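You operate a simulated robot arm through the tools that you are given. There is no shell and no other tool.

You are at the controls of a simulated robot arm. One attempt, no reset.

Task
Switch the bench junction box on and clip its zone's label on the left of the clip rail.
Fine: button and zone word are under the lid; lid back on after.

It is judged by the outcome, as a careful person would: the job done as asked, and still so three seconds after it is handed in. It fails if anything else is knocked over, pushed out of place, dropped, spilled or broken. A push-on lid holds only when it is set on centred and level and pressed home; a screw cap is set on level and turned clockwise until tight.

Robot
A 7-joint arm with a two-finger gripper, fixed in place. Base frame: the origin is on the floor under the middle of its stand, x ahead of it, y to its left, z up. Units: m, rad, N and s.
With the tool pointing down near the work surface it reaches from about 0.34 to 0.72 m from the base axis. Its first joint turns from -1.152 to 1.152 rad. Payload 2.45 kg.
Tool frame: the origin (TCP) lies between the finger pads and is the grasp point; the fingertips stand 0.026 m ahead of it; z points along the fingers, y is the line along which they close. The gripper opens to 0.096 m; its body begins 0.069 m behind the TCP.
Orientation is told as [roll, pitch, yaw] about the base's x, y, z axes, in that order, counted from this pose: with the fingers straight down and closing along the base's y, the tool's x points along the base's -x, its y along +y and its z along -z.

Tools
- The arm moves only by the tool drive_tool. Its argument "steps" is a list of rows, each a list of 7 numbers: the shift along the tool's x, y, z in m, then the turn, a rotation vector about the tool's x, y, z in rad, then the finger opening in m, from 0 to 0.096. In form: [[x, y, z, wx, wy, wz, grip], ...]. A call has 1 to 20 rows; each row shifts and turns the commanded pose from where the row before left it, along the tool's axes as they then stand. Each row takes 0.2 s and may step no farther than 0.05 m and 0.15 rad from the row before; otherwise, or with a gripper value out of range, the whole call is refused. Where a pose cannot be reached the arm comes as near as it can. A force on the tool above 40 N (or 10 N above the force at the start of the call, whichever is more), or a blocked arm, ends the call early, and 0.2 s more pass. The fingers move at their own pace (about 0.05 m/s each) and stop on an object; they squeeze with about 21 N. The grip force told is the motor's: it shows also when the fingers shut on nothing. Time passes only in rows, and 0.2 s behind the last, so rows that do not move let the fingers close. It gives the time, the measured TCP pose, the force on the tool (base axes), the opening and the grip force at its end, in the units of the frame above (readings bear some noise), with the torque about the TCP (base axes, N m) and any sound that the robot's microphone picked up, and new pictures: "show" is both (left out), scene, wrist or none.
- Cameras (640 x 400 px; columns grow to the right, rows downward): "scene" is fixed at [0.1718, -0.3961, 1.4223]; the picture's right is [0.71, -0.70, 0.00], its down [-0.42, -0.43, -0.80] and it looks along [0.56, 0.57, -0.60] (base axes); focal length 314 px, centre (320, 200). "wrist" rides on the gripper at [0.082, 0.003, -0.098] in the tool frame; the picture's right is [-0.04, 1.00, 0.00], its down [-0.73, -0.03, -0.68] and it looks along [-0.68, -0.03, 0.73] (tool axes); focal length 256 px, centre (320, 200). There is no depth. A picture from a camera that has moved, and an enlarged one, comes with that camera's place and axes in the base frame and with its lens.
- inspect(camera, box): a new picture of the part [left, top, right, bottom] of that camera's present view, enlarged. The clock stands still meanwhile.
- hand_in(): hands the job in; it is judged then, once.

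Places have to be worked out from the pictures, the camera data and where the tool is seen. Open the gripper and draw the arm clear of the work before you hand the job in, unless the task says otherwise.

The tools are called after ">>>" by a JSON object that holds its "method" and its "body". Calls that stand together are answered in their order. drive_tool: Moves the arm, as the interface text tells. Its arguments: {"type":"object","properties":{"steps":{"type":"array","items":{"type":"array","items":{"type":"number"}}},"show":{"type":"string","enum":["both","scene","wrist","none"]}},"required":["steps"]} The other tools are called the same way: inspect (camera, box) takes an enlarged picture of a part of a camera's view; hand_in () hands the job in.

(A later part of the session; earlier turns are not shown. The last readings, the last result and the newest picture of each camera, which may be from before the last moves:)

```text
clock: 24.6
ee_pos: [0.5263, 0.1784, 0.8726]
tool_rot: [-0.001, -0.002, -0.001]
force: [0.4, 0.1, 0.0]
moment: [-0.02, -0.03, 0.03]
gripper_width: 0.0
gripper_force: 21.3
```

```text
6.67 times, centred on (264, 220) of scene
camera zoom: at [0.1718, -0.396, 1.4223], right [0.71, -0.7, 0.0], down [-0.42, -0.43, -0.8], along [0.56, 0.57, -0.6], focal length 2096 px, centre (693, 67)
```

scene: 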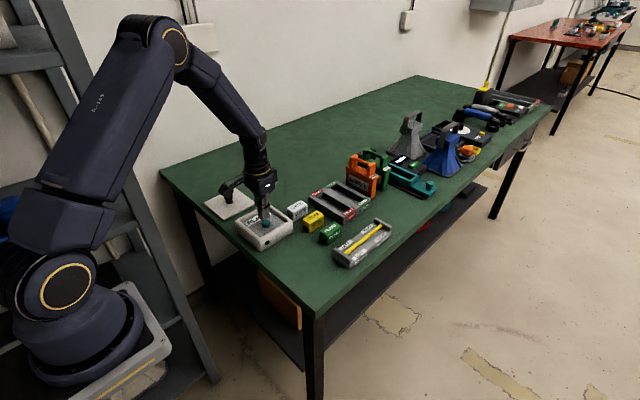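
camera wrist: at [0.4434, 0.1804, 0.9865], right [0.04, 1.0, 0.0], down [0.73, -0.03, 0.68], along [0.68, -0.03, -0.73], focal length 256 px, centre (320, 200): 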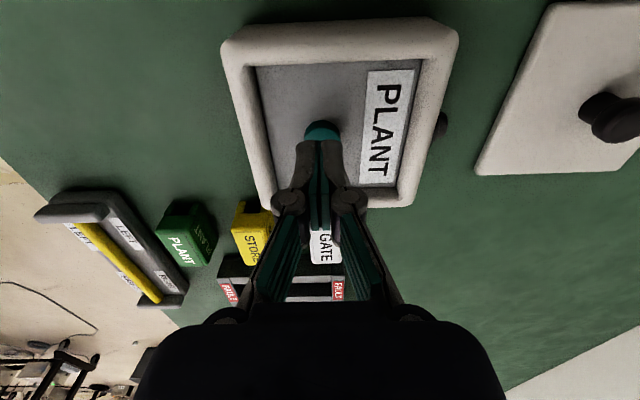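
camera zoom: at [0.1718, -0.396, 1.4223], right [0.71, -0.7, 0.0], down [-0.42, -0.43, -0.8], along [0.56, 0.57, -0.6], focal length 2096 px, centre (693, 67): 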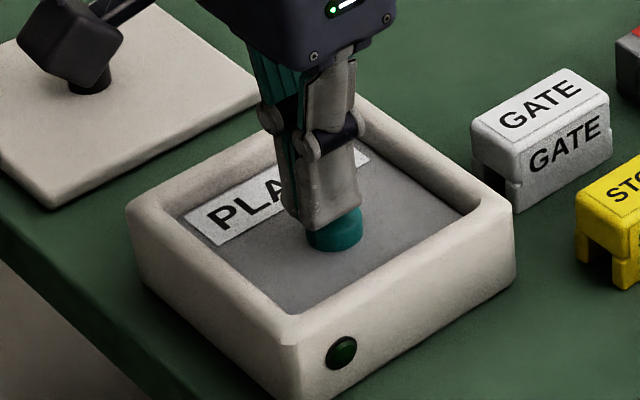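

>>> {"method": "drive_tool", "body": {"steps": [[0, 0, 0.002, 0, 0, 0, 0.0], [0, 0, 0.0015, 0, 0, 0, 0.0], [0, 0, 0, 0, 0, 0, 0.0]], "show": "none"}}

>>> {"method": "inspect", "body": {"camera": "scene", "box": [216, 190, 312, 250]}}

```text
clock: 25.4
ee_pos: [0.5262, 0.1786, 0.8704]
tool_rot: [-0.002, -0.001, 0.001]
force: [0.8, 0.0, 0.4]
moment: [0.02, 0.0, 0.0]
gripper_width: 0.0
gripper_force: 20.9
```

```text
6.67 times, centred on (264, 220) of scene
camera zoom: at [0.1718, -0.3961, 1.4223], right [0.71, -0.7, 0.0], down [-0.42, -0.43, -0.8], along [0.56, 0.57, -0.6], focal length 2096 px, centre (693, 67)
```

zoom: 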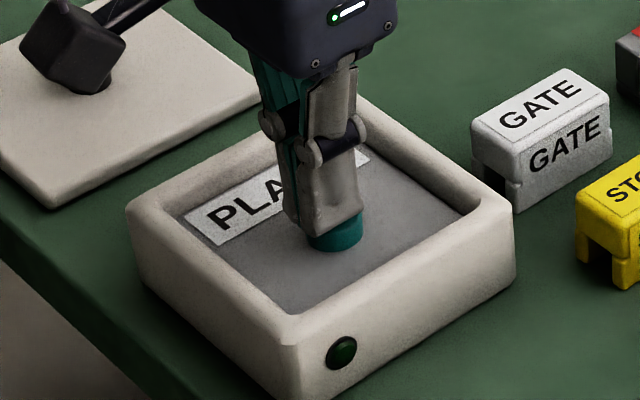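

No contact is felt yet. I'll keep lowering in small steps, watching for force or a click.

>>> {"method": "drive_tool", "body": {"steps": [[0, 0, 0.002, 0, 0, 0, 0.0], [0, 0, 0.0015, 0, 0, 0, 0.0], [0, 0, 0, 0, 0, 0, 0.0]], "show": "none"}}

>>> {"method": "inspect", "body": {"camera": "scene", "box": [216, 190, 312, 250]}}

```text
clock: 26.2
ee_pos: [0.5258, 0.1781, 0.8673]
tool_rot: [-0.001, -0.001, 0.0]
force: [-0.1, -0.2, 0.4]
moment: [-0.01, 0.0, 0.0]
gripper_width: 0.0061
gripper_force: 28.6
```

```text
6.67 times, centred on (264, 220) of scene
camera zoom: at [0.1718, -0.3961, 1.4223], right [0.71, -0.7, 0.0], down [-0.42, -0.43, -0.8], along [0.56, 0.57, -0.6], focal length 2096 px, centre (693, 67)
```

zoom: 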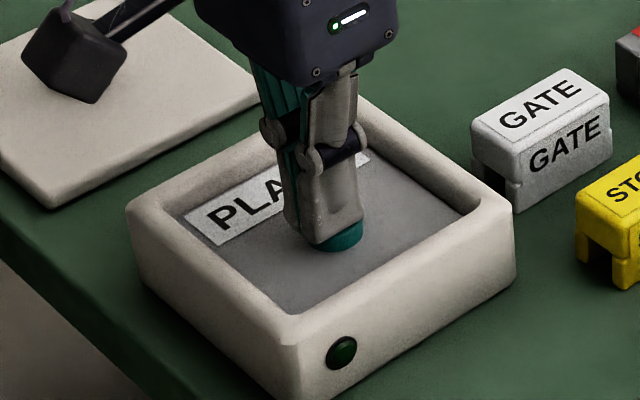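

The fingers have been nudged open to 6 mm with 29 N on the motor, so the tips are touching the button and being wedged apart. I'll look from the wrist before pressing further.

>>> {"method": "inspect", "body": {"camera": "wrist", "box": [240, 80, 400, 180]}}

>>> {"method": "inspect", "body": {"camera": "scene", "box": [250, 205, 290, 230]}}

```text
4.00 times, centred on (320, 130) of wrist
camera zoom: at [0.4431, 0.1816, 0.9643], right [0.04, 1.0, 0.0], down [0.73, -0.03, 0.68], along [0.68, -0.03, -0.73], focal length 1024 px, centre (320, 480)
```

zoom: 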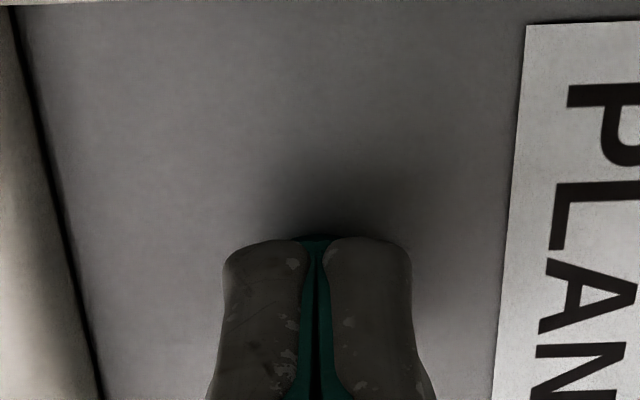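

```text
16.00 times, centred on (270, 218) of scene
camera zoom: at [0.1718, -0.3961, 1.4223], right [0.71, -0.7, 0.0], down [-0.42, -0.43, -0.8], along [0.56, 0.57, -0.6], focal length 5030 px, centre (1120, -80)
```

zoom: 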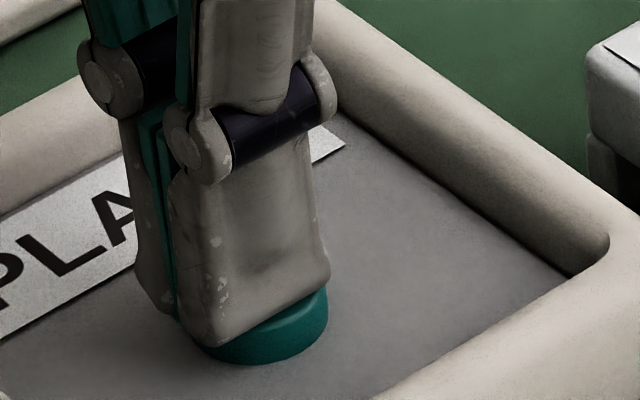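

The fingertips sit on the button but get pushed apart when both share it. I'll lift, open slightly, and press squarely with the right-hand finger alone.

>>> {"method": "drive_tool", "body": {"steps": [[0, 0, -0.01, 0, 0, 0, 0.0], [0, 0, -0.005, 0, 0, 0, 0.02], [0, 0.008, 0, 0, 0, 0, 0.02], [0, 0.008, 0, 0, 0, 0, 0.02], [0, 0, 0, 0, 0, 0, 0.02]]}}

>>> {"method": "inspect", "body": {"camera": "wrist", "box": [220, 70, 420, 195]}}

>>> {"method": "inspect", "body": {"camera": "scene", "box": [216, 190, 312, 250]}}

```text
clock: 27.4
ee_pos: [0.5277, 0.1942, 0.8828]
tool_rot: [0.002, 0.0, 0.001]
force: [0.2, 0.4, 0.3]
moment: [0.02, 0.0, 0.01]
gripper_width: 0.02
gripper_force: 0.1
camera wrist: at [0.4432, 0.1979, 0.9798], right [0.04, 1.0, 0.0], down [0.73, -0.03, 0.68], along [0.68, -0.03, -0.73], focal length 256 px, centre (320, 200)
```

scene: 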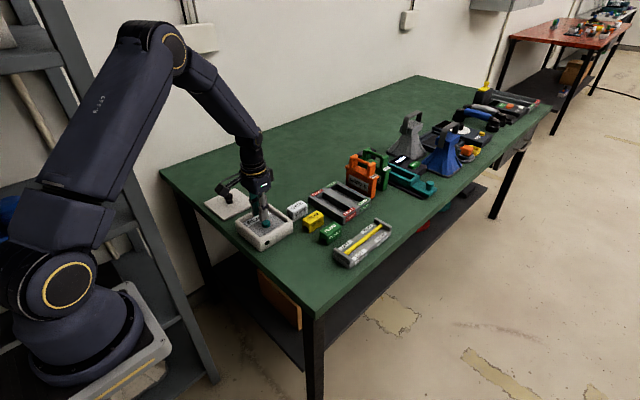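
wrist: 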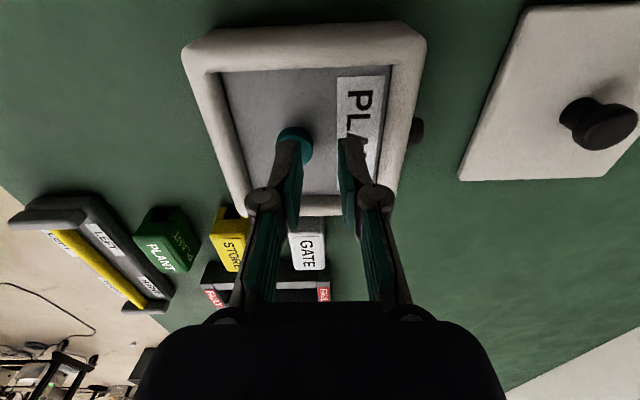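

```text
3.20 times, centred on (320, 132) of wrist
camera zoom: at [0.4432, 0.1979, 0.9798], right [0.04, 1.0, 0.0], down [0.73, -0.03, 0.68], along [0.68, -0.03, -0.73], focal length 819 px, centre (320, 416)
```

zoom: 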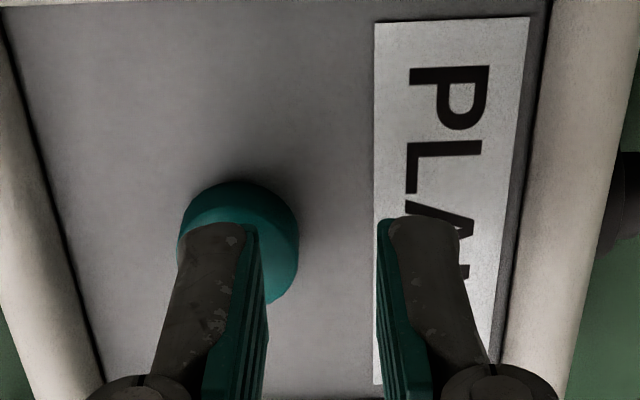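

```text
6.67 times, centred on (264, 220) of scene
camera zoom: at [0.1718, -0.396, 1.4223], right [0.71, -0.7, 0.0], down [-0.42, -0.43, -0.8], along [0.56, 0.57, -0.6], focal length 2096 px, centre (693, 67)
```

zoom: 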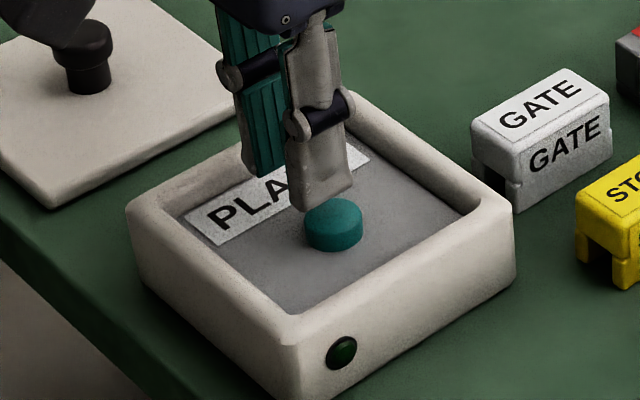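

The right finger is centred over the button. I'll descend to near-contact and then press in 1 mm rows.

>>> {"method": "drive_tool", "body": {"steps": [[0, 0, 0.006, 0, 0, 0, 0.02], [0, 0, 0.006, 0, 0, 0, 0.02], [0, 0, 0.002, 0, 0, 0, 0.02], [0, 0, 0, 0, 0, 0, 0.02]], "show": "none"}}

>>> {"method": "inspect", "body": {"camera": "scene", "box": [216, 190, 312, 250]}}

```text
clock: 28.4
ee_pos: [0.5266, 0.1934, 0.8671]
tool_rot: [-0.001, 0.001, 0.0]
force: [-0.2, -0.1, 0.5]
moment: [-0.03, 0.02, 0.04]
gripper_width: 0.0198
gripper_force: 0.1
```

```text
6.67 times, centred on (264, 220) of scene
camera zoom: at [0.1718, -0.3961, 1.4223], right [0.71, -0.7, 0.0], down [-0.42, -0.43, -0.8], along [0.56, 0.57, -0.6], focal length 2096 px, centre (693, 67)
```

zoom: 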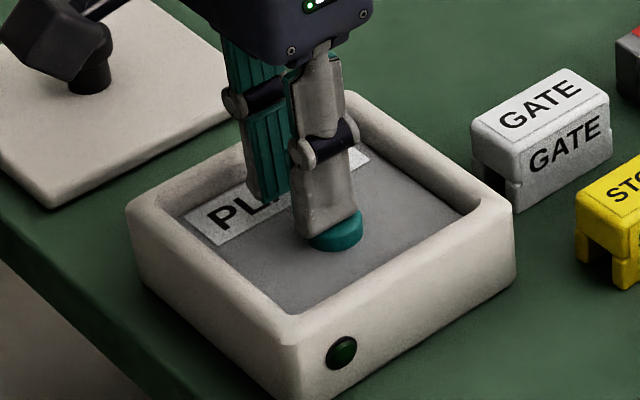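

No force yet at TCP z=0.867. I'll press in 1 mm rows.

>>> {"method": "drive_tool", "body": {"steps": [[0, 0, 0.001, 0, 0, 0, 0.02], [0, 0, 0.001, 0, 0, 0, 0.02], [0, 0, 0, 0, 0, 0, 0.02]], "show": "none"}}

>>> {"method": "inspect", "body": {"camera": "scene", "box": [216, 190, 312, 250]}}

```text
clock: 29.2
ee_pos: [0.5264, 0.1932, 0.8664]
tool_rot: [0.0, -0.001, 0.0]
force: [-0.5, 0.2, 2.0]
moment: [-0.02, -0.03, 0.0]
gripper_width: 0.0201
gripper_force: 0.1
heard: click
```

```text
6.67 times, centred on (264, 220) of scene
camera zoom: at [0.1718, -0.3961, 1.4223], right [0.71, -0.7, 0.0], down [-0.42, -0.43, -0.8], along [0.56, 0.57, -0.6], focal length 2096 px, centre (693, 67)
```

zoom: 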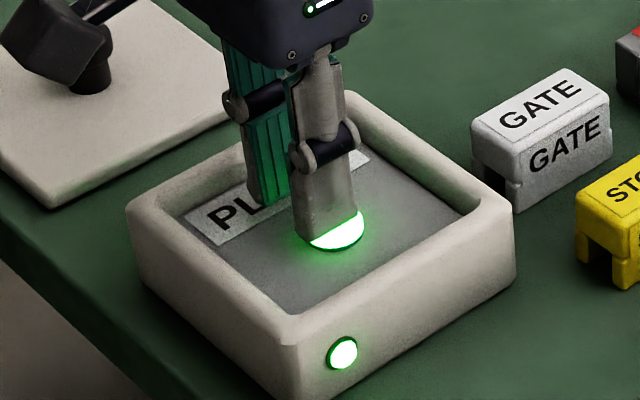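

There was a click, and both the button and side lamp are lit green: the box is on. I'll lift straight off, staying clear of the button.

>>> {"method": "drive_tool", "body": {"steps": [[0, 0, -0.005, 0, 0, 0, 0.02], [0, 0, -0.02, 0, 0, 0, 0.02], [0, 0, -0.03, 0, 0, 0, 0.03], [0, 0, -0.03, 0, 0, 0, 0.06], [0, 0, 0, 0, 0, 0, 0.08]]}}

>>> {"method": "inspect", "body": {"camera": "scene", "box": [190, 170, 318, 250]}}

```text
clock: 30.4
ee_pos: [0.526, 0.1931, 0.9508]
tool_rot: [0.0, 0.002, 0.0]
force: [0.2, -0.6, 0.1]
moment: [0.02, 0.0, 0.0]
gripper_width: 0.0791
gripper_force: 0.0
camera wrist: at [0.4435, 0.1976, 1.0487], right [0.04, 1.0, 0.0], down [0.73, -0.03, 0.68], along [0.68, -0.03, -0.73], focal length 256 px, centre (320, 200)
```

scene: 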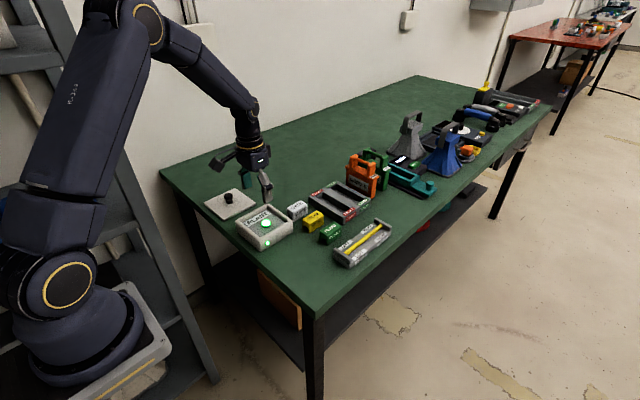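
wrist: 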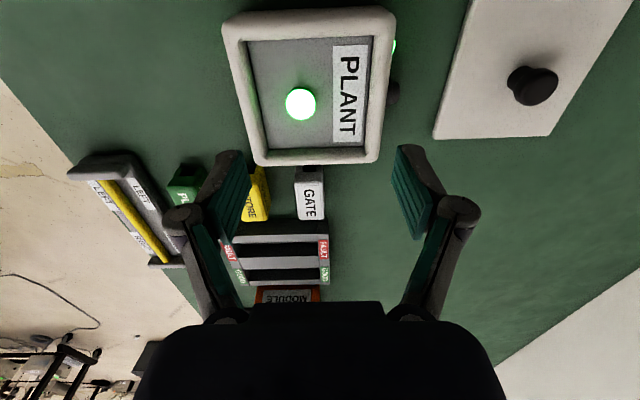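

```text
5.00 times, centred on (254, 210) of scene
camera zoom: at [0.1718, -0.3961, 1.4223], right [0.71, -0.7, 0.0], down [-0.42, -0.43, -0.8], along [0.56, 0.57, -0.6], focal length 1572 px, centre (650, 150)
```

zoom: 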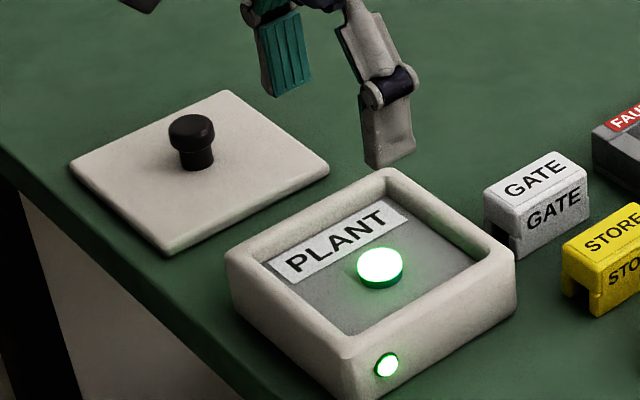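

The box stays on. Next I go back over the lid's knob: net offset is +0.1756 m in y and −0.0035 m in x, per my command tally.

>>> {"method": "drive_tool", "body": {"steps": [[0, 0.03, 0, 0, 0, 0, 0.08], [0, 0.04, 0, 0, 0, 0, 0.08], [0, 0.04, 0, 0, 0, 0, 0.08], [0, 0.04, 0, 0, 0, 0, 0.08], [0.0035, 0.0256, 0, 0, 0, 0, 0.08], [0, 0, 0.03, 0, 0, 0, 0.08], [0, 0, 0.03, 0, 0, 0, 0.08], [0, 0, 0, 0, 0, 0, 0.08]]}}

>>> {"method": "inspect", "body": {"camera": "wrist", "box": [220, 70, 420, 195]}}

```text
clock: 32.2
ee_pos: [0.5233, 0.3692, 0.8908]
tool_rot: [0.0, 0.0, 0.001]
force: [-0.3, 0.6, -0.6]
moment: [-0.04, 0.0, 0.03]
gripper_width: 0.0795
gripper_force: 0.0
camera wrist: at [0.4399, 0.3727, 0.9883], right [0.04, 1.0, 0.0], down [0.73, -0.03, 0.68], along [0.68, -0.03, -0.73], focal length 256 px, centre (320, 200)
```

scene: 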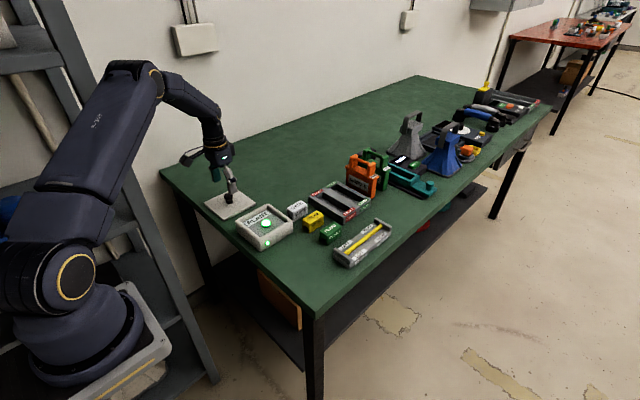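
wrist: 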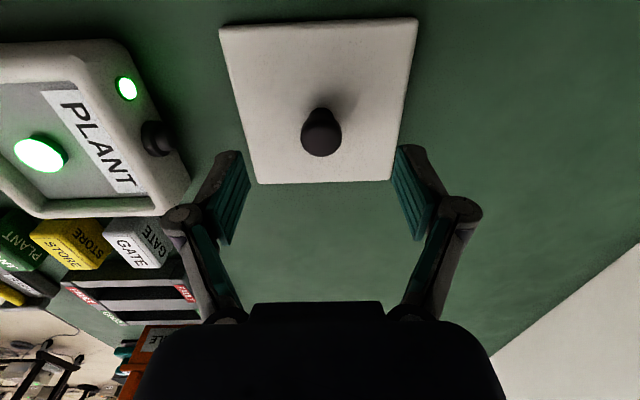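

```text
3.20 times, centred on (320, 132) of wrist
camera zoom: at [0.4399, 0.3727, 0.9883], right [0.04, 1.0, 0.0], down [0.73, -0.03, 0.68], along [0.68, -0.03, -0.73], focal length 819 px, centre (320, 416)
```

zoom: 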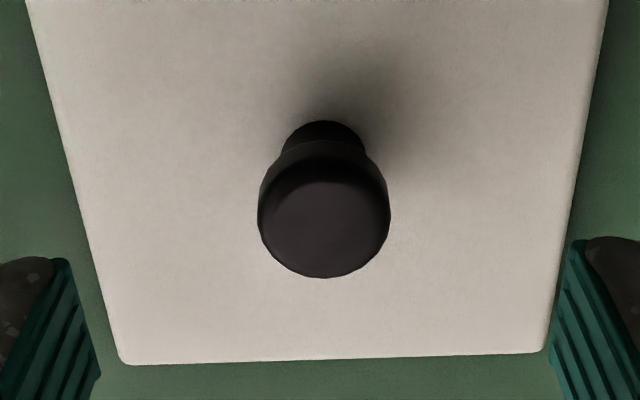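

I'm centred over the lid's knob. I'll descend to the earlier grip height (TCP z≈0.8445) and close.

>>> {"method": "drive_tool", "body": {"steps": [[0, 0, 0.02, 0, 0, 0, 0.08], [0, 0, 0.016, 0, 0, 0, 0.07], [0, 0, 0.01, 0, 0, 0, 0.06], [0, 0, 0, 0, 0, 0, 0.06], [0, 0, 0, 0, 0, 0, 0.0], [0, 0, 0, 0, 0, 0, 0.0], [0, 0, 0, 0, 0, 0, 0.0], [0, 0, 0, 0, 0, 0, 0.0]]}}

```text
clock: 34.0
ee_pos: [0.5228, 0.369, 0.8449]
tool_rot: [-0.001, 0.001, 0.001]
force: [0.3, 0.1, 0.1]
moment: [-0.01, -0.05, 0.04]
gripper_width: 0.0266
gripper_force: 21.3
camera wrist: at [0.4397, 0.3729, 0.942], right [0.04, 1.0, 0.0], down [0.73, -0.03, 0.68], along [0.68, -0.03, -0.73], focal length 256 px, centre (320, 200)
```

scene: 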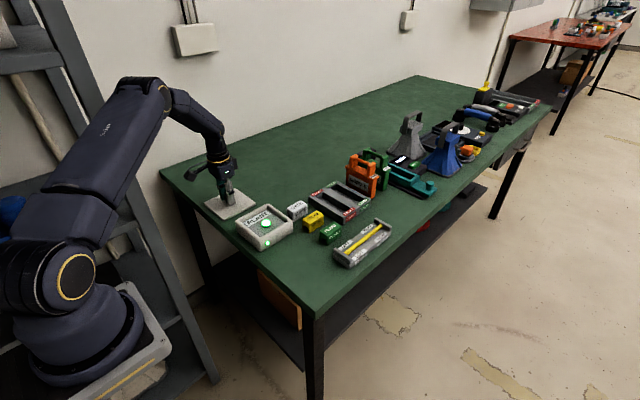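
wrist: 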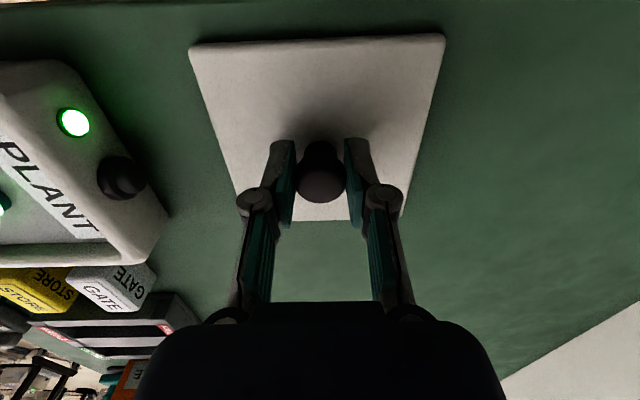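

I've got the knob again (26.6 mm). I'll lift gently and carry it back over the box.

>>> {"method": "drive_tool", "body": {"steps": [[0, 0, -0.003, 0, 0, 0, 0.0], [0, 0, -0.006, 0, 0, 0, 0.0], [0, 0, -0.012, 0, 0, 0, 0.0], [0, 0, -0.02, 0, 0, 0, 0.0], [0, 0, -0.022, 0, 0, 0, 0.0], [0, 0, -0.022, 0, 0, 0, 0.0], [0, 0, -0.015, 0, 0, 0, 0.0], [0, -0.015, 0, 0, 0, 0, 0.0], [0, -0.028, 0, 0, 0, 0, 0.0], [0, -0.03, 0, 0, 0, 0, 0.0], [0, -0.03, 0, 0, 0, 0, 0.0], [0, -0.03, 0, 0, 0, 0, 0.0], [-0.004, -0.028, 0, 0, 0, 0, 0.0], [0, -0.015, 0, 0, 0, 0, 0.0], [0, -0.005, 0, 0, 0, 0, 0.0], [0, 0, 0.01, 0, 0, 0, 0.0], [0, 0, 0.015, 0, 0, 0, 0.0], [0, 0, 0.01, 0, 0, 0, 0.0], [0, 0, 0, 0, 0, 0, 0.0]]}}

>>> {"method": "inspect", "body": {"camera": "scene", "box": [216, 190, 312, 250]}}

>>> {"method": "inspect", "body": {"camera": "wrist", "box": [180, 0, 460, 175]}}

```text
clock: 38.0
ee_pos: [0.5261, 0.1889, 0.9101]
tool_rot: [0.0, -0.002, 0.0]
force: [0.4, 0.0, -0.2]
moment: [0.0, -0.01, 0.0]
gripper_width: 0.0264
gripper_force: 21.1
camera wrist: at [0.4432, 0.1923, 1.0077], right [0.04, 1.0, 0.0], down [0.73, -0.03, 0.68], along [0.68, -0.03, -0.73], focal length 256 px, centre (320, 200)
```

scene: 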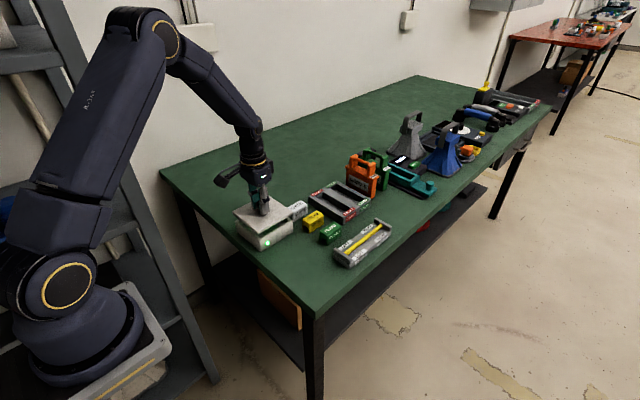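
wrist: 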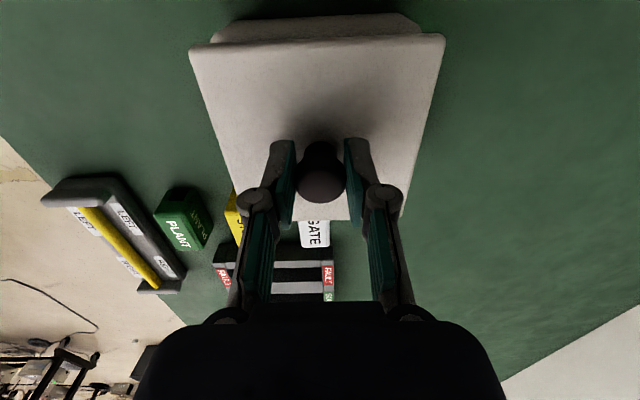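

```text
6.67 times, centred on (264, 220) of scene
camera zoom: at [0.1718, -0.396, 1.4223], right [0.71, -0.7, 0.0], down [-0.42, -0.43, -0.8], along [0.56, 0.57, -0.6], focal length 2096 px, centre (693, 67)
```

zoom: 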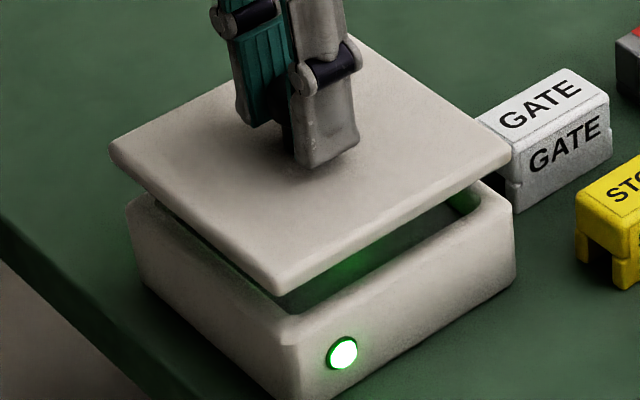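

```text
2.29 times, centred on (320, 88) of wrist
camera zoom: at [0.4432, 0.1923, 1.0077], right [0.04, 1.0, 0.0], down [0.73, -0.03, 0.68], along [0.68, -0.03, -0.73], focal length 585 px, centre (320, 457)
```

zoom: 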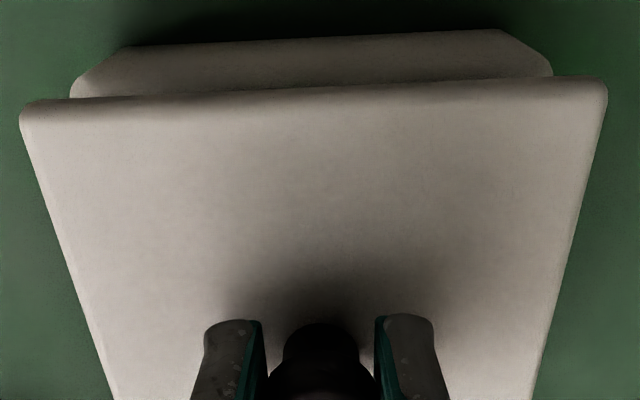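

The lid is aligned over the box. I'll lower it to about 5 mm above seating and check centring.

>>> {"method": "drive_tool", "body": {"steps": [[0, 0, 0.005, 0, 0, 0, 0.0], [0, 0, 0.005, 0, 0, 0, 0.0], [0, 0, 0.004, 0, 0, 0, 0.0], [0, 0, 0, 0, 0, 0, 0.0]], "show": "none"}}

>>> {"method": "inspect", "body": {"camera": "scene", "box": [232, 200, 296, 240]}}

>>> {"method": "inspect", "body": {"camera": "wrist", "box": [180, 10, 460, 185]}}

```text
clock: 39.0
ee_pos: [0.5268, 0.188, 0.8943]
tool_rot: [0.002, -0.001, -0.002]
force: [0.2, 0.3, -0.5]
moment: [0.01, 0.02, -0.01]
gripper_width: 0.0265
gripper_force: 21.0
```

```text
10.00 times, centred on (264, 220) of scene
camera zoom: at [0.1718, -0.396, 1.4223], right [0.71, -0.7, 0.0], down [-0.42, -0.43, -0.8], along [0.56, 0.57, -0.6], focal length 3144 px, centre (880, 0)
```

zoom: 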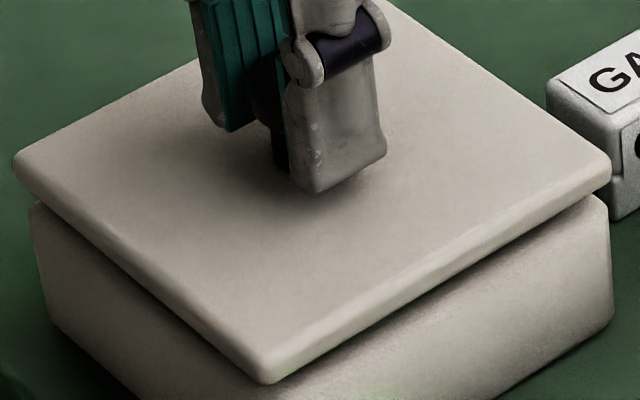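

```text
2.29 times, centred on (320, 98) of wrist
camera zoom: at [0.4435, 0.1918, 0.9935], right [0.04, 1.0, 0.0], down [0.73, -0.03, 0.68], along [0.68, -0.03, -0.73], focal length 585 px, centre (320, 434)
```

zoom: 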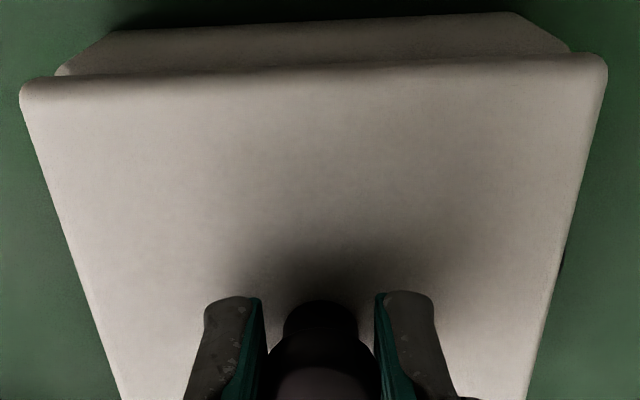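

Corner positions match the lift-off picture within a millimetre. I'll lower onto the rim in 1 mm rows.

>>> {"method": "drive_tool", "body": {"steps": [[0, 0, 0.0015, 0, 0, 0, 0.0], [0, 0, 0.0015, 0, 0, 0, 0.0], [0, 0, 0.001, 0, 0, 0, 0.0], [0, 0, 0.001, 0, 0, 0, 0.0], [0, 0, 0, 0, 0, 0, 0.0]], "show": "none"}}

>>> {"method": "inspect", "body": {"camera": "scene", "box": [232, 200, 296, 240]}}

```text
clock: 40.2
ee_pos: [0.5265, 0.1883, 0.8916]
tool_rot: [0.001, 0.002, -0.002]
force: [-0.1, -0.3, -0.3]
moment: [0.02, 0.0, -0.01]
gripper_width: 0.0267
gripper_force: 21.2
```

```text
10.00 times, centred on (264, 220) of scene
camera zoom: at [0.1718, -0.396, 1.4223], right [0.71, -0.7, 0.0], down [-0.42, -0.43, -0.8], along [0.56, 0.57, -0.6], focal length 3144 px, centre (880, 0)
```

zoom: 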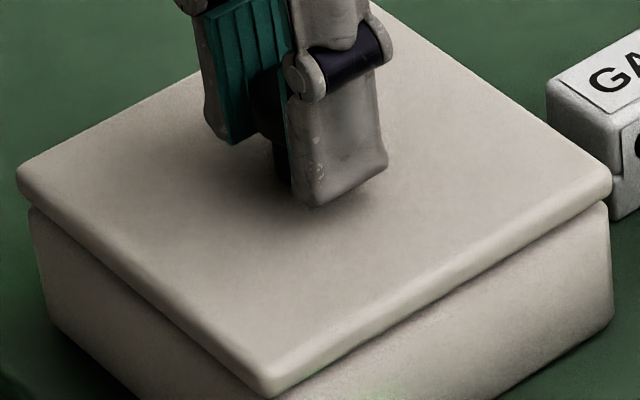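

Nearly seated, with a thin gap left. I'll go down 1 mm at a time until I feel it seat.

>>> {"method": "drive_tool", "body": {"steps": [[0, 0, 0.001, 0, 0, 0, 0.0], [0, 0, 0.001, 0, 0, 0, 0.0], [0, 0, 0, 0, 0, 0, 0.0]], "show": "none"}}

>>> {"method": "inspect", "body": {"camera": "scene", "box": [232, 200, 296, 240]}}

```text
clock: 41.0
ee_pos: [0.5258, 0.1865, 0.89]
tool_rot: [0.001, 0.003, -0.001]
force: [-7.7, -4.8, 12.6]
moment: [-0.11, 0.25, -0.04]
gripper_width: 0.0267
gripper_force: 21.6
heard: snap
```

```text
10.00 times, centred on (264, 220) of scene
camera zoom: at [0.1714, -0.3962, 1.4223], right [0.71, -0.7, 0.0], down [-0.42, -0.43, -0.8], along [0.56, 0.57, -0.6], focal length 3144 px, centre (880, 0)
```

zoom: 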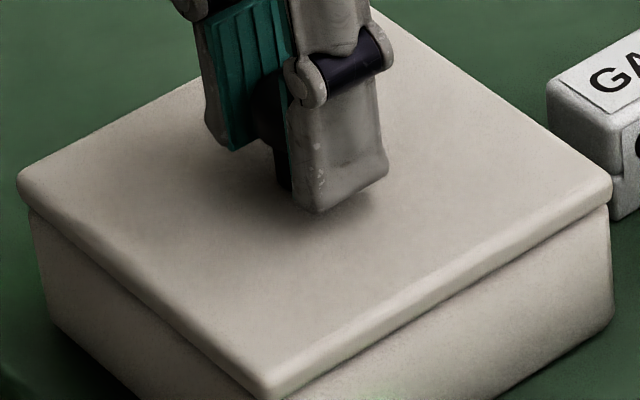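

A snap was heard at about 13 N of downward push, so the lid has gone home. I'll relax the side load, open the fingers, and look at the seat.

>>> {"method": "drive_tool", "body": {"steps": [[0.0006, -0.001, -0.0006, 0, 0, 0, 0.0], [0, 0, 0, 0, 0, 0, 0.03], [0, 0, 0, 0, 0, 0, 0.06], [0, 0, 0, 0, 0, 0, 0.06], [0, 0, 0, 0, 0, 0, 0.06]], "show": "none"}}

>>> {"method": "inspect", "body": {"camera": "scene", "box": [224, 195, 304, 245]}}

>>> {"method": "inspect", "body": {"camera": "wrist", "box": [180, 10, 460, 185]}}

```text
clock: 42.2
ee_pos: [0.5258, 0.1872, 0.8907]
tool_rot: [0.0, 0.0, -0.001]
force: [0.3, 0.3, -0.7]
moment: [0.0, -0.04, 0.02]
gripper_width: 0.0598
gripper_force: 0.1
```

```text
8.00 times, centred on (264, 220) of scene
camera zoom: at [0.1718, -0.3961, 1.4223], right [0.71, -0.7, 0.0], down [-0.42, -0.43, -0.8], along [0.56, 0.57, -0.6], focal length 2515 px, centre (768, 40)
```

zoom: 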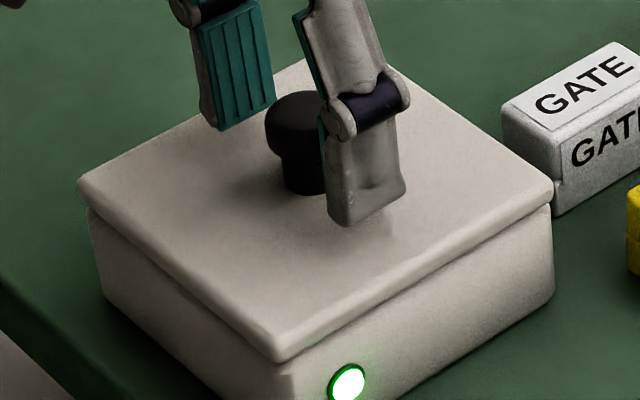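

```text
2.29 times, centred on (320, 98) of wrist
camera zoom: at [0.4433, 0.191, 0.9872], right [0.04, 1.0, 0.0], down [0.73, -0.03, 0.68], along [0.68, -0.03, -0.73], focal length 585 px, centre (320, 434)
```

zoom: 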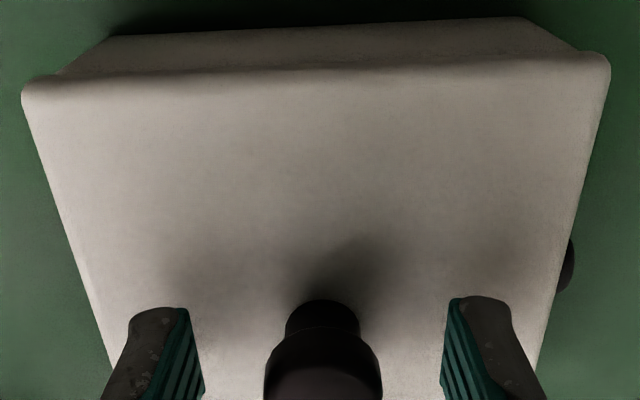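

The lid sits level and centred exactly where it was originally, and the lamp is still on. I'll raise clear and move to view the PLANT label and the rail.

>>> {"method": "drive_tool", "body": {"steps": [[0, 0, -0.015, 0, 0, 0, 0.06], [0, 0, -0.03, 0, 0, 0, 0.06], [0, 0, -0.04, 0, 0, 0, 0.07], [0, 0, -0.04, 0, 0, 0, 0.07], [0, -0.04, 0, 0, 0, 0, 0.07], [0, -0.045, 0, 0, 0, 0, 0.07], [0, -0.045, 0, 0, 0, 0, 0.07], [0, -0.045, 0, 0, 0, 0, 0.07], [0, -0.01, 0, 0, 0, 0, 0.07], [0, 0, 0, 0, 0, 0, 0.07]]}}

>>> {"method": "inspect", "body": {"camera": "wrist", "box": [180, 60, 500, 260]}}

>>> {"method": "inspect", "body": {"camera": "scene", "box": [296, 200, 408, 270]}}

>>> {"method": "inspect", "body": {"camera": "scene", "box": [224, 195, 304, 245]}}

```text
clock: 44.4
ee_pos: [0.5257, 0.002, 1.0149]
tool_rot: [0.001, 0.001, -0.002]
force: [-0.4, 0.0, 0.0]
moment: [0.03, 0.02, 0.01]
gripper_width: 0.0701
gripper_force: 0.0
camera wrist: at [0.4428, 0.0058, 1.1121], right [0.04, 1.0, 0.0], down [0.73, -0.03, 0.68], along [0.68, -0.03, -0.73], focal length 256 px, centre (320, 200)
```

scene: 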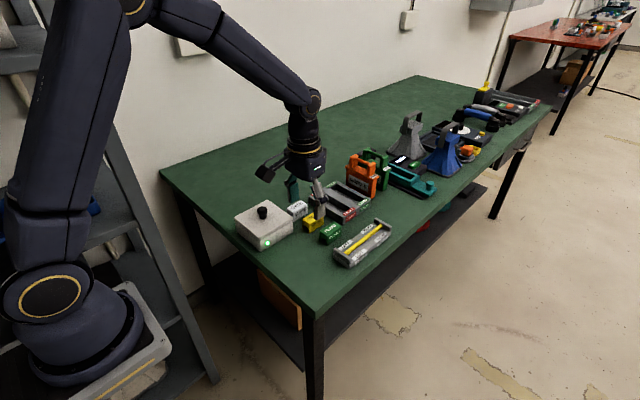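
wrist: 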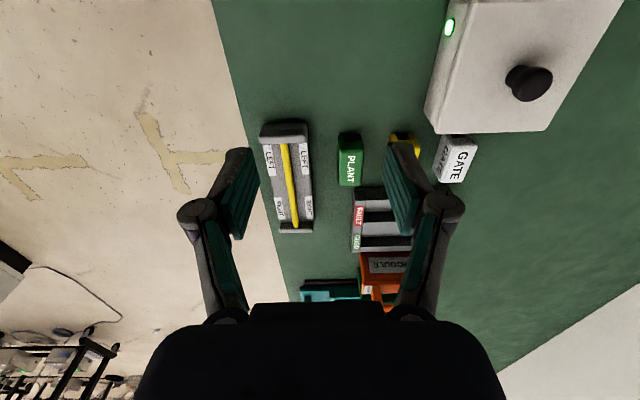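

```text
2.00 times, centred on (340, 160) of wrist
camera zoom: at [0.4428, 0.0058, 1.1121], right [0.04, 1.0, 0.0], down [0.73, -0.03, 0.68], along [0.68, -0.03, -0.73], focal length 512 px, centre (280, 280)
```

zoom: 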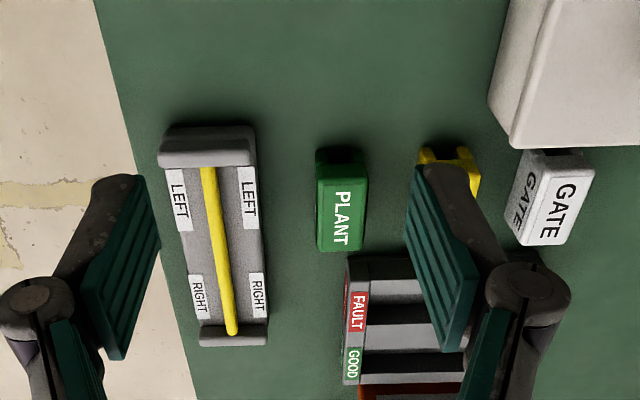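

```text
5.71 times, centred on (352, 235) of scene
camera zoom: at [0.1718, -0.3961, 1.4223], right [0.71, -0.7, 0.0], down [-0.42, -0.43, -0.8], along [0.56, 0.57, -0.6], focal length 1797 px, centre (137, 0)
```

zoom: 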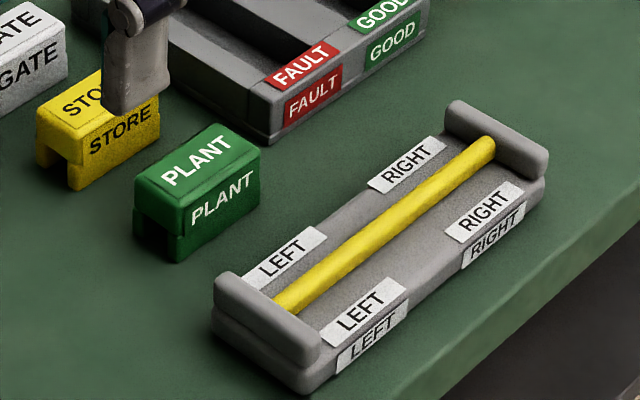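

```text
8.00 times, centred on (264, 220) of scene
camera zoom: at [0.1718, -0.3961, 1.4223], right [0.71, -0.7, 0.0], down [-0.42, -0.43, -0.8], along [0.56, 0.57, -0.6], focal length 2515 px, centre (768, 40)
```

zoom: 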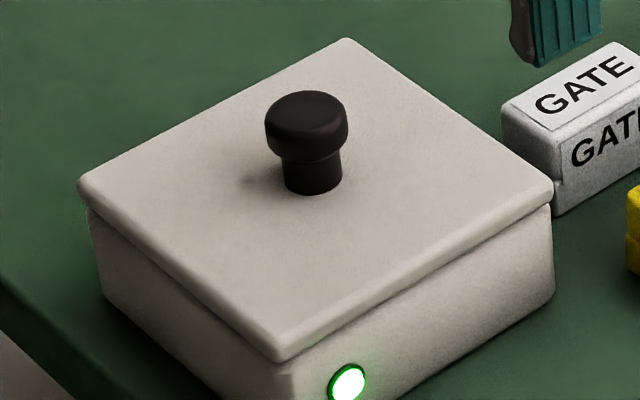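

The lid is on and flush, and the lamp is lit. I put the PLANT label's top at about (0.638, 0.036), z≈0.845 (55×30×45 mm, slotted underneath). The rail's yellow bar runs along x from 0.606 to 0.755 at y≈−0.046, and the LEFT zone is centred near x≈0.642. I'll move above the label for a closer look.

>>> {"method": "drive_tool", "body": {"steps": [[-0.028, 0.0085, 0.018, 0, 0, 0, 0.06], [-0.028, 0.0085, 0.018, 0, 0, 0, 0.06], [-0.028, 0.0085, 0.018, 0, 0, 0, 0.06], [-0.028, 0.0085, 0.018, 0, 0, 0, 0.06], [0, 0, 0, 0, 0, 0, 0.06]]}}

>>> {"method": "inspect", "body": {"camera": "wrist", "box": [160, 60, 400, 210]}}

>>> {"method": "inspect", "body": {"camera": "scene", "box": [296, 190, 408, 260]}}

```text
clock: 45.6
ee_pos: [0.6375, 0.036, 0.9425]
tool_rot: [0.0, 0.0, 0.0]
force: [-0.1, 0.8, -0.1]
moment: [0.02, -0.01, 0.02]
gripper_width: 0.0598
gripper_force: 0.0
camera wrist: at [0.5552, 0.04, 1.0402], right [0.04, 1.0, 0.0], down [0.73, -0.03, 0.68], along [0.68, -0.03, -0.73], focal length 256 px, centre (320, 200)
```

scene: 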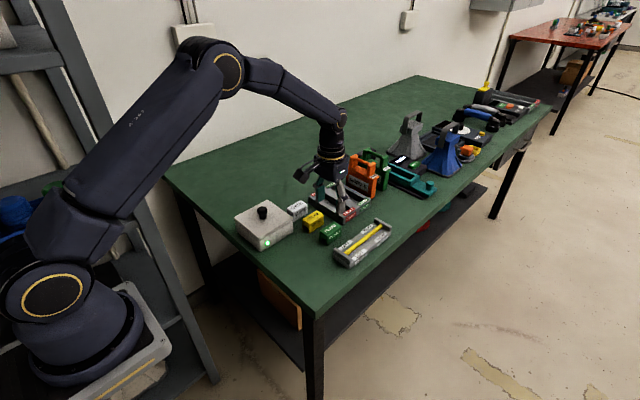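
wrist: 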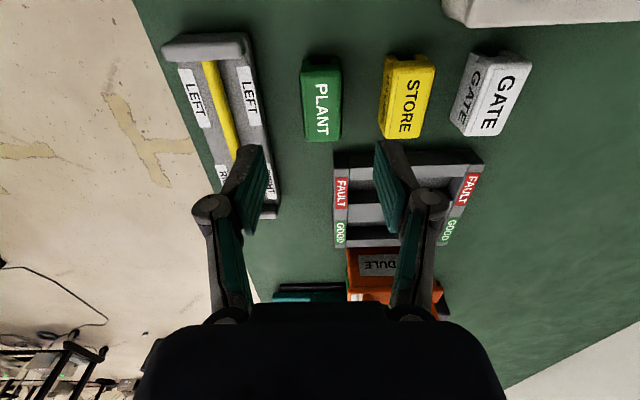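

```text
2.67 times, centred on (280, 135) of wrist
camera zoom: at [0.5552, 0.04, 1.0402], right [0.04, 1.0, 0.0], down [0.73, -0.03, 0.68], along [0.68, -0.03, -0.73], focal length 683 px, centre (427, 373)
```

zoom: 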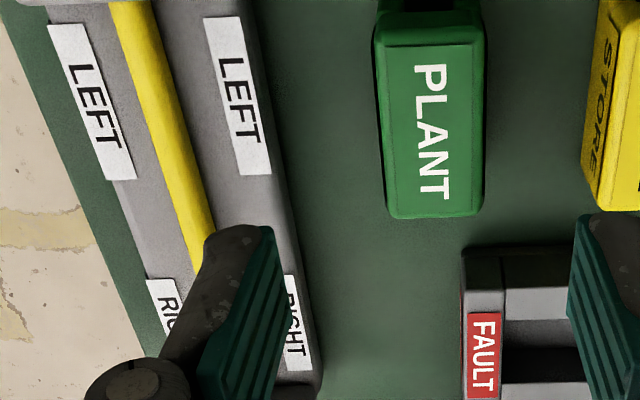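

```text
5.71 times, centred on (352, 225) of scene
camera zoom: at [0.1718, -0.396, 1.4223], right [0.71, -0.7, 0.0], down [-0.42, -0.43, -0.8], along [0.56, 0.57, -0.6], focal length 1797 px, centre (137, 57)
```

zoom: 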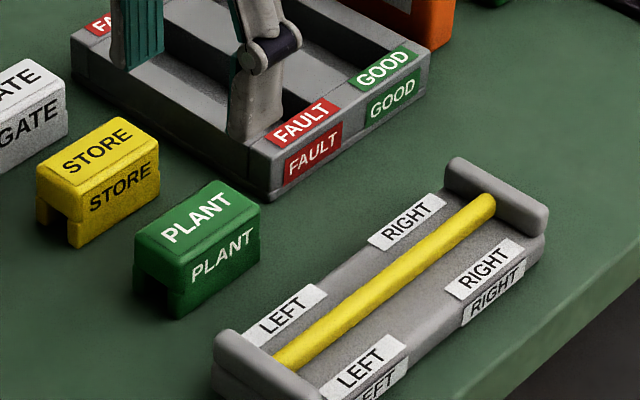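

The label top is centred at about (0.640, 0.038), 29 mm wide. STORE's nearest face is y≈0.090, so a 55 mm opening clears it by about 12 mm. I'll trim position, descend to just above the label top, and re-check.

>>> {"method": "drive_tool", "body": {"steps": [[-0.003, 0.002, 0.02, 0, 0, 0, 0.055], [0, 0, 0.025, 0, 0, 0, 0.055], [0, 0, 0.017, 0, 0, 0, 0.055], [0, 0, 0, 0, 0, 0, 0.055]]}}

>>> {"method": "inspect", "body": {"camera": "wrist", "box": [220, 80, 420, 205]}}

>>> {"method": "inspect", "body": {"camera": "scene", "box": [290, 195, 370, 245]}}

```text
clock: 46.6
ee_pos: [0.6424, 0.0391, 0.8816]
tool_rot: [-0.001, -0.001, -0.001]
force: [-0.2, -0.5, -0.5]
moment: [0.01, -0.02, -0.05]
gripper_width: 0.0548
gripper_force: 0.0
camera wrist: at [0.5581, 0.0421, 0.9786], right [0.04, 1.0, 0.0], down [0.73, -0.03, 0.68], along [0.68, -0.03, -0.73], focal length 256 px, centre (320, 200)
```

scene: 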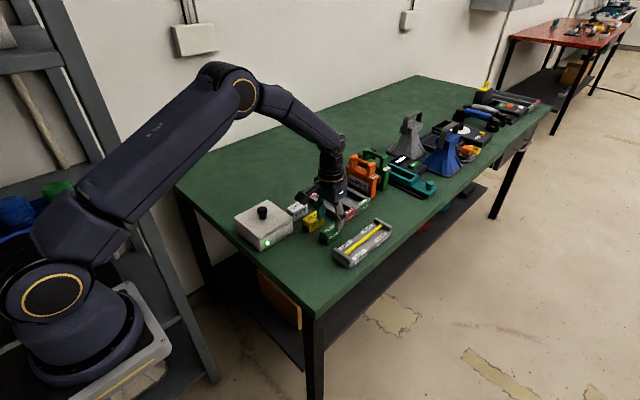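
wrist: 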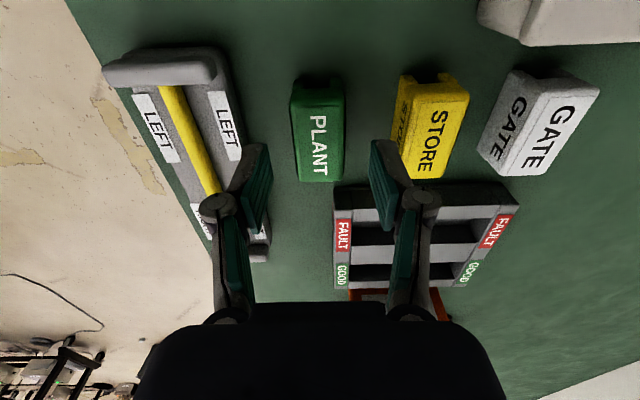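

```text
3.20 times, centred on (320, 142) of wrist
camera zoom: at [0.5581, 0.0421, 0.9786], right [0.04, 1.0, 0.0], down [0.73, -0.03, 0.68], along [0.68, -0.03, -0.73], focal length 819 px, centre (320, 384)
```

zoom: 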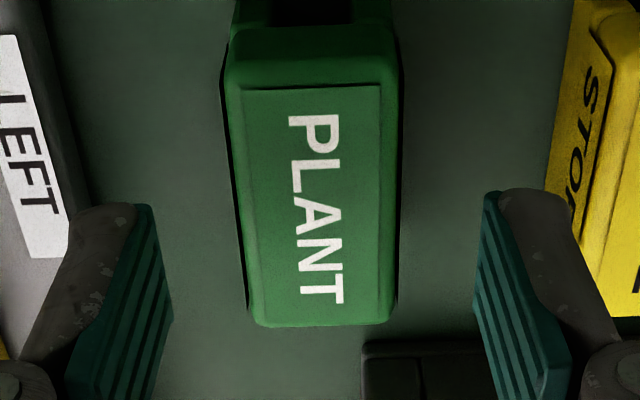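

```text
8.00 times, centred on (330, 220) of scene
camera zoom: at [0.1718, -0.396, 1.4223], right [0.71, -0.7, 0.0], down [-0.42, -0.43, -0.8], along [0.56, 0.57, -0.6], focal length 2515 px, centre (240, 40)
```

zoom: 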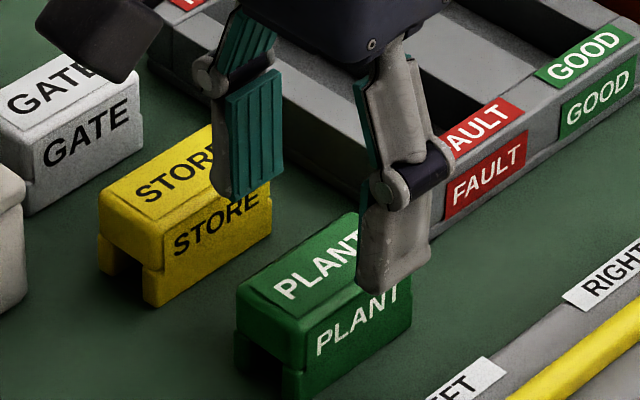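

The fingers straddle the label with clearance on both sides. I'll descend 33 mm so the pads cover the upper half of the label, then close.

>>> {"method": "drive_tool", "body": {"steps": [[0, -0.0005, 0.011, 0, 0, 0, 0.055], [0, 0, 0.011, 0, 0, 0, 0.055], [0, 0, 0.0105, 0, 0, 0, 0.055], [0, 0, 0, 0, 0, 0, 0.055]], "show": "wrist"}}

>>> {"method": "inspect", "body": {"camera": "scene", "box": [290, 195, 370, 245]}}

```text
clock: 47.6
ee_pos: [0.6403, 0.0377, 0.8489]
tool_rot: [-0.001, 0.0, 0.0]
force: [-0.6, 0.0, -0.1]
moment: [0.02, -0.02, 0.03]
gripper_width: 0.055
gripper_force: 0.0
camera wrist: at [0.5574, 0.0415, 0.9453], right [0.04, 1.0, 0.0], down [0.73, -0.03, 0.68], along [0.68, -0.03, -0.73], focal length 256 px, centre (320, 200)
```

wrist: 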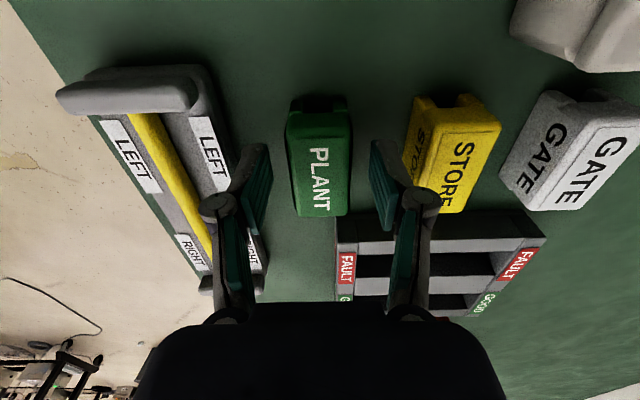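

```text
8.00 times, centred on (330, 220) of scene
camera zoom: at [0.1718, -0.3961, 1.4223], right [0.71, -0.7, 0.0], down [-0.42, -0.43, -0.8], along [0.56, 0.57, -0.6], focal length 2515 px, centre (240, 40)
```

zoom: 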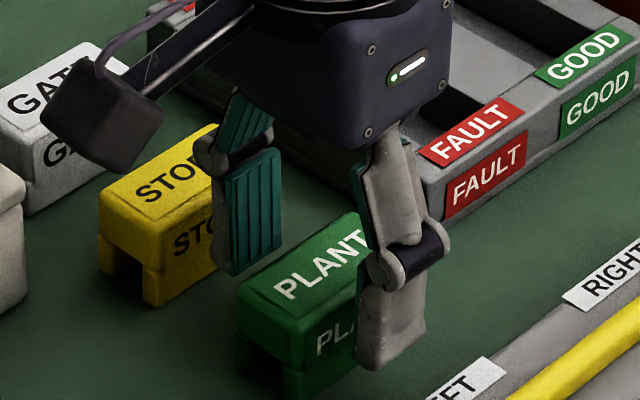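

Fingers are on both sides of the PLANT label only. I'll close now.

>>> {"method": "drive_tool", "body": {"steps": [[0, 0, 0, 0, 0, 0, 0.04], [0, 0, 0, 0, 0, 0, 0.02], [0, 0, 0, 0, 0, 0, 0.02], [0, 0, 0, 0, 0, 0, 0.02], [0, 0, 0, 0, 0, 0, 0.02]], "show": "wrist"}}

>>> {"method": "inspect", "body": {"camera": "scene", "box": [290, 195, 370, 245]}}

```text
clock: 48.8
ee_pos: [0.6407, 0.0396, 0.848]
tool_rot: [0.002, 0.0, -0.001]
force: [-0.5, 0.6, -0.1]
moment: [-0.02, 0.02, 0.01]
gripper_width: 0.031
gripper_force: 21.1
camera wrist: at [0.5574, 0.0415, 0.9455], right [0.04, 1.0, 0.0], down [0.73, -0.03, 0.68], along [0.68, -0.03, -0.73], focal length 256 px, centre (320, 200)
```

wrist: 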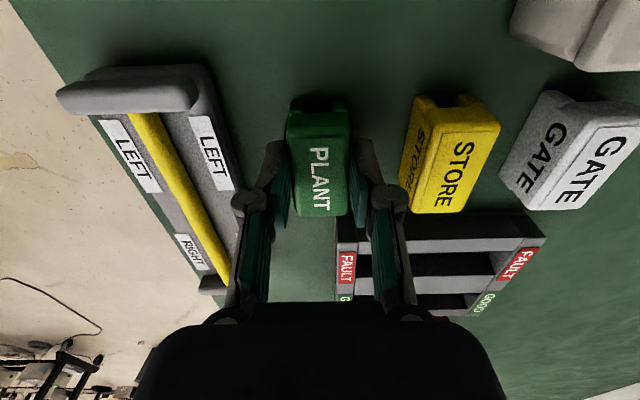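

```text
8.00 times, centred on (330, 220) of scene
camera zoom: at [0.1718, -0.3961, 1.4223], right [0.71, -0.7, 0.0], down [-0.42, -0.43, -0.8], along [0.56, 0.57, -0.6], focal length 2515 px, centre (240, 40)
```

zoom: 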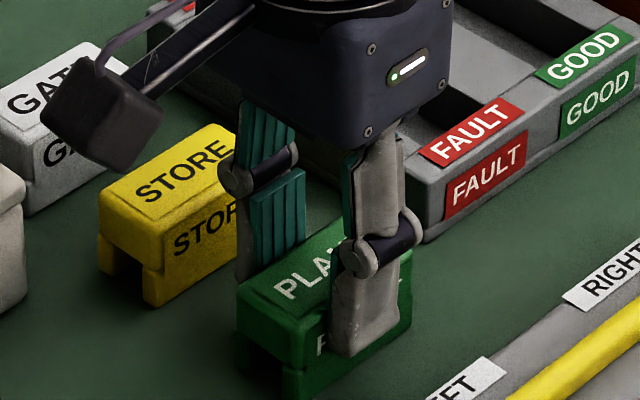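

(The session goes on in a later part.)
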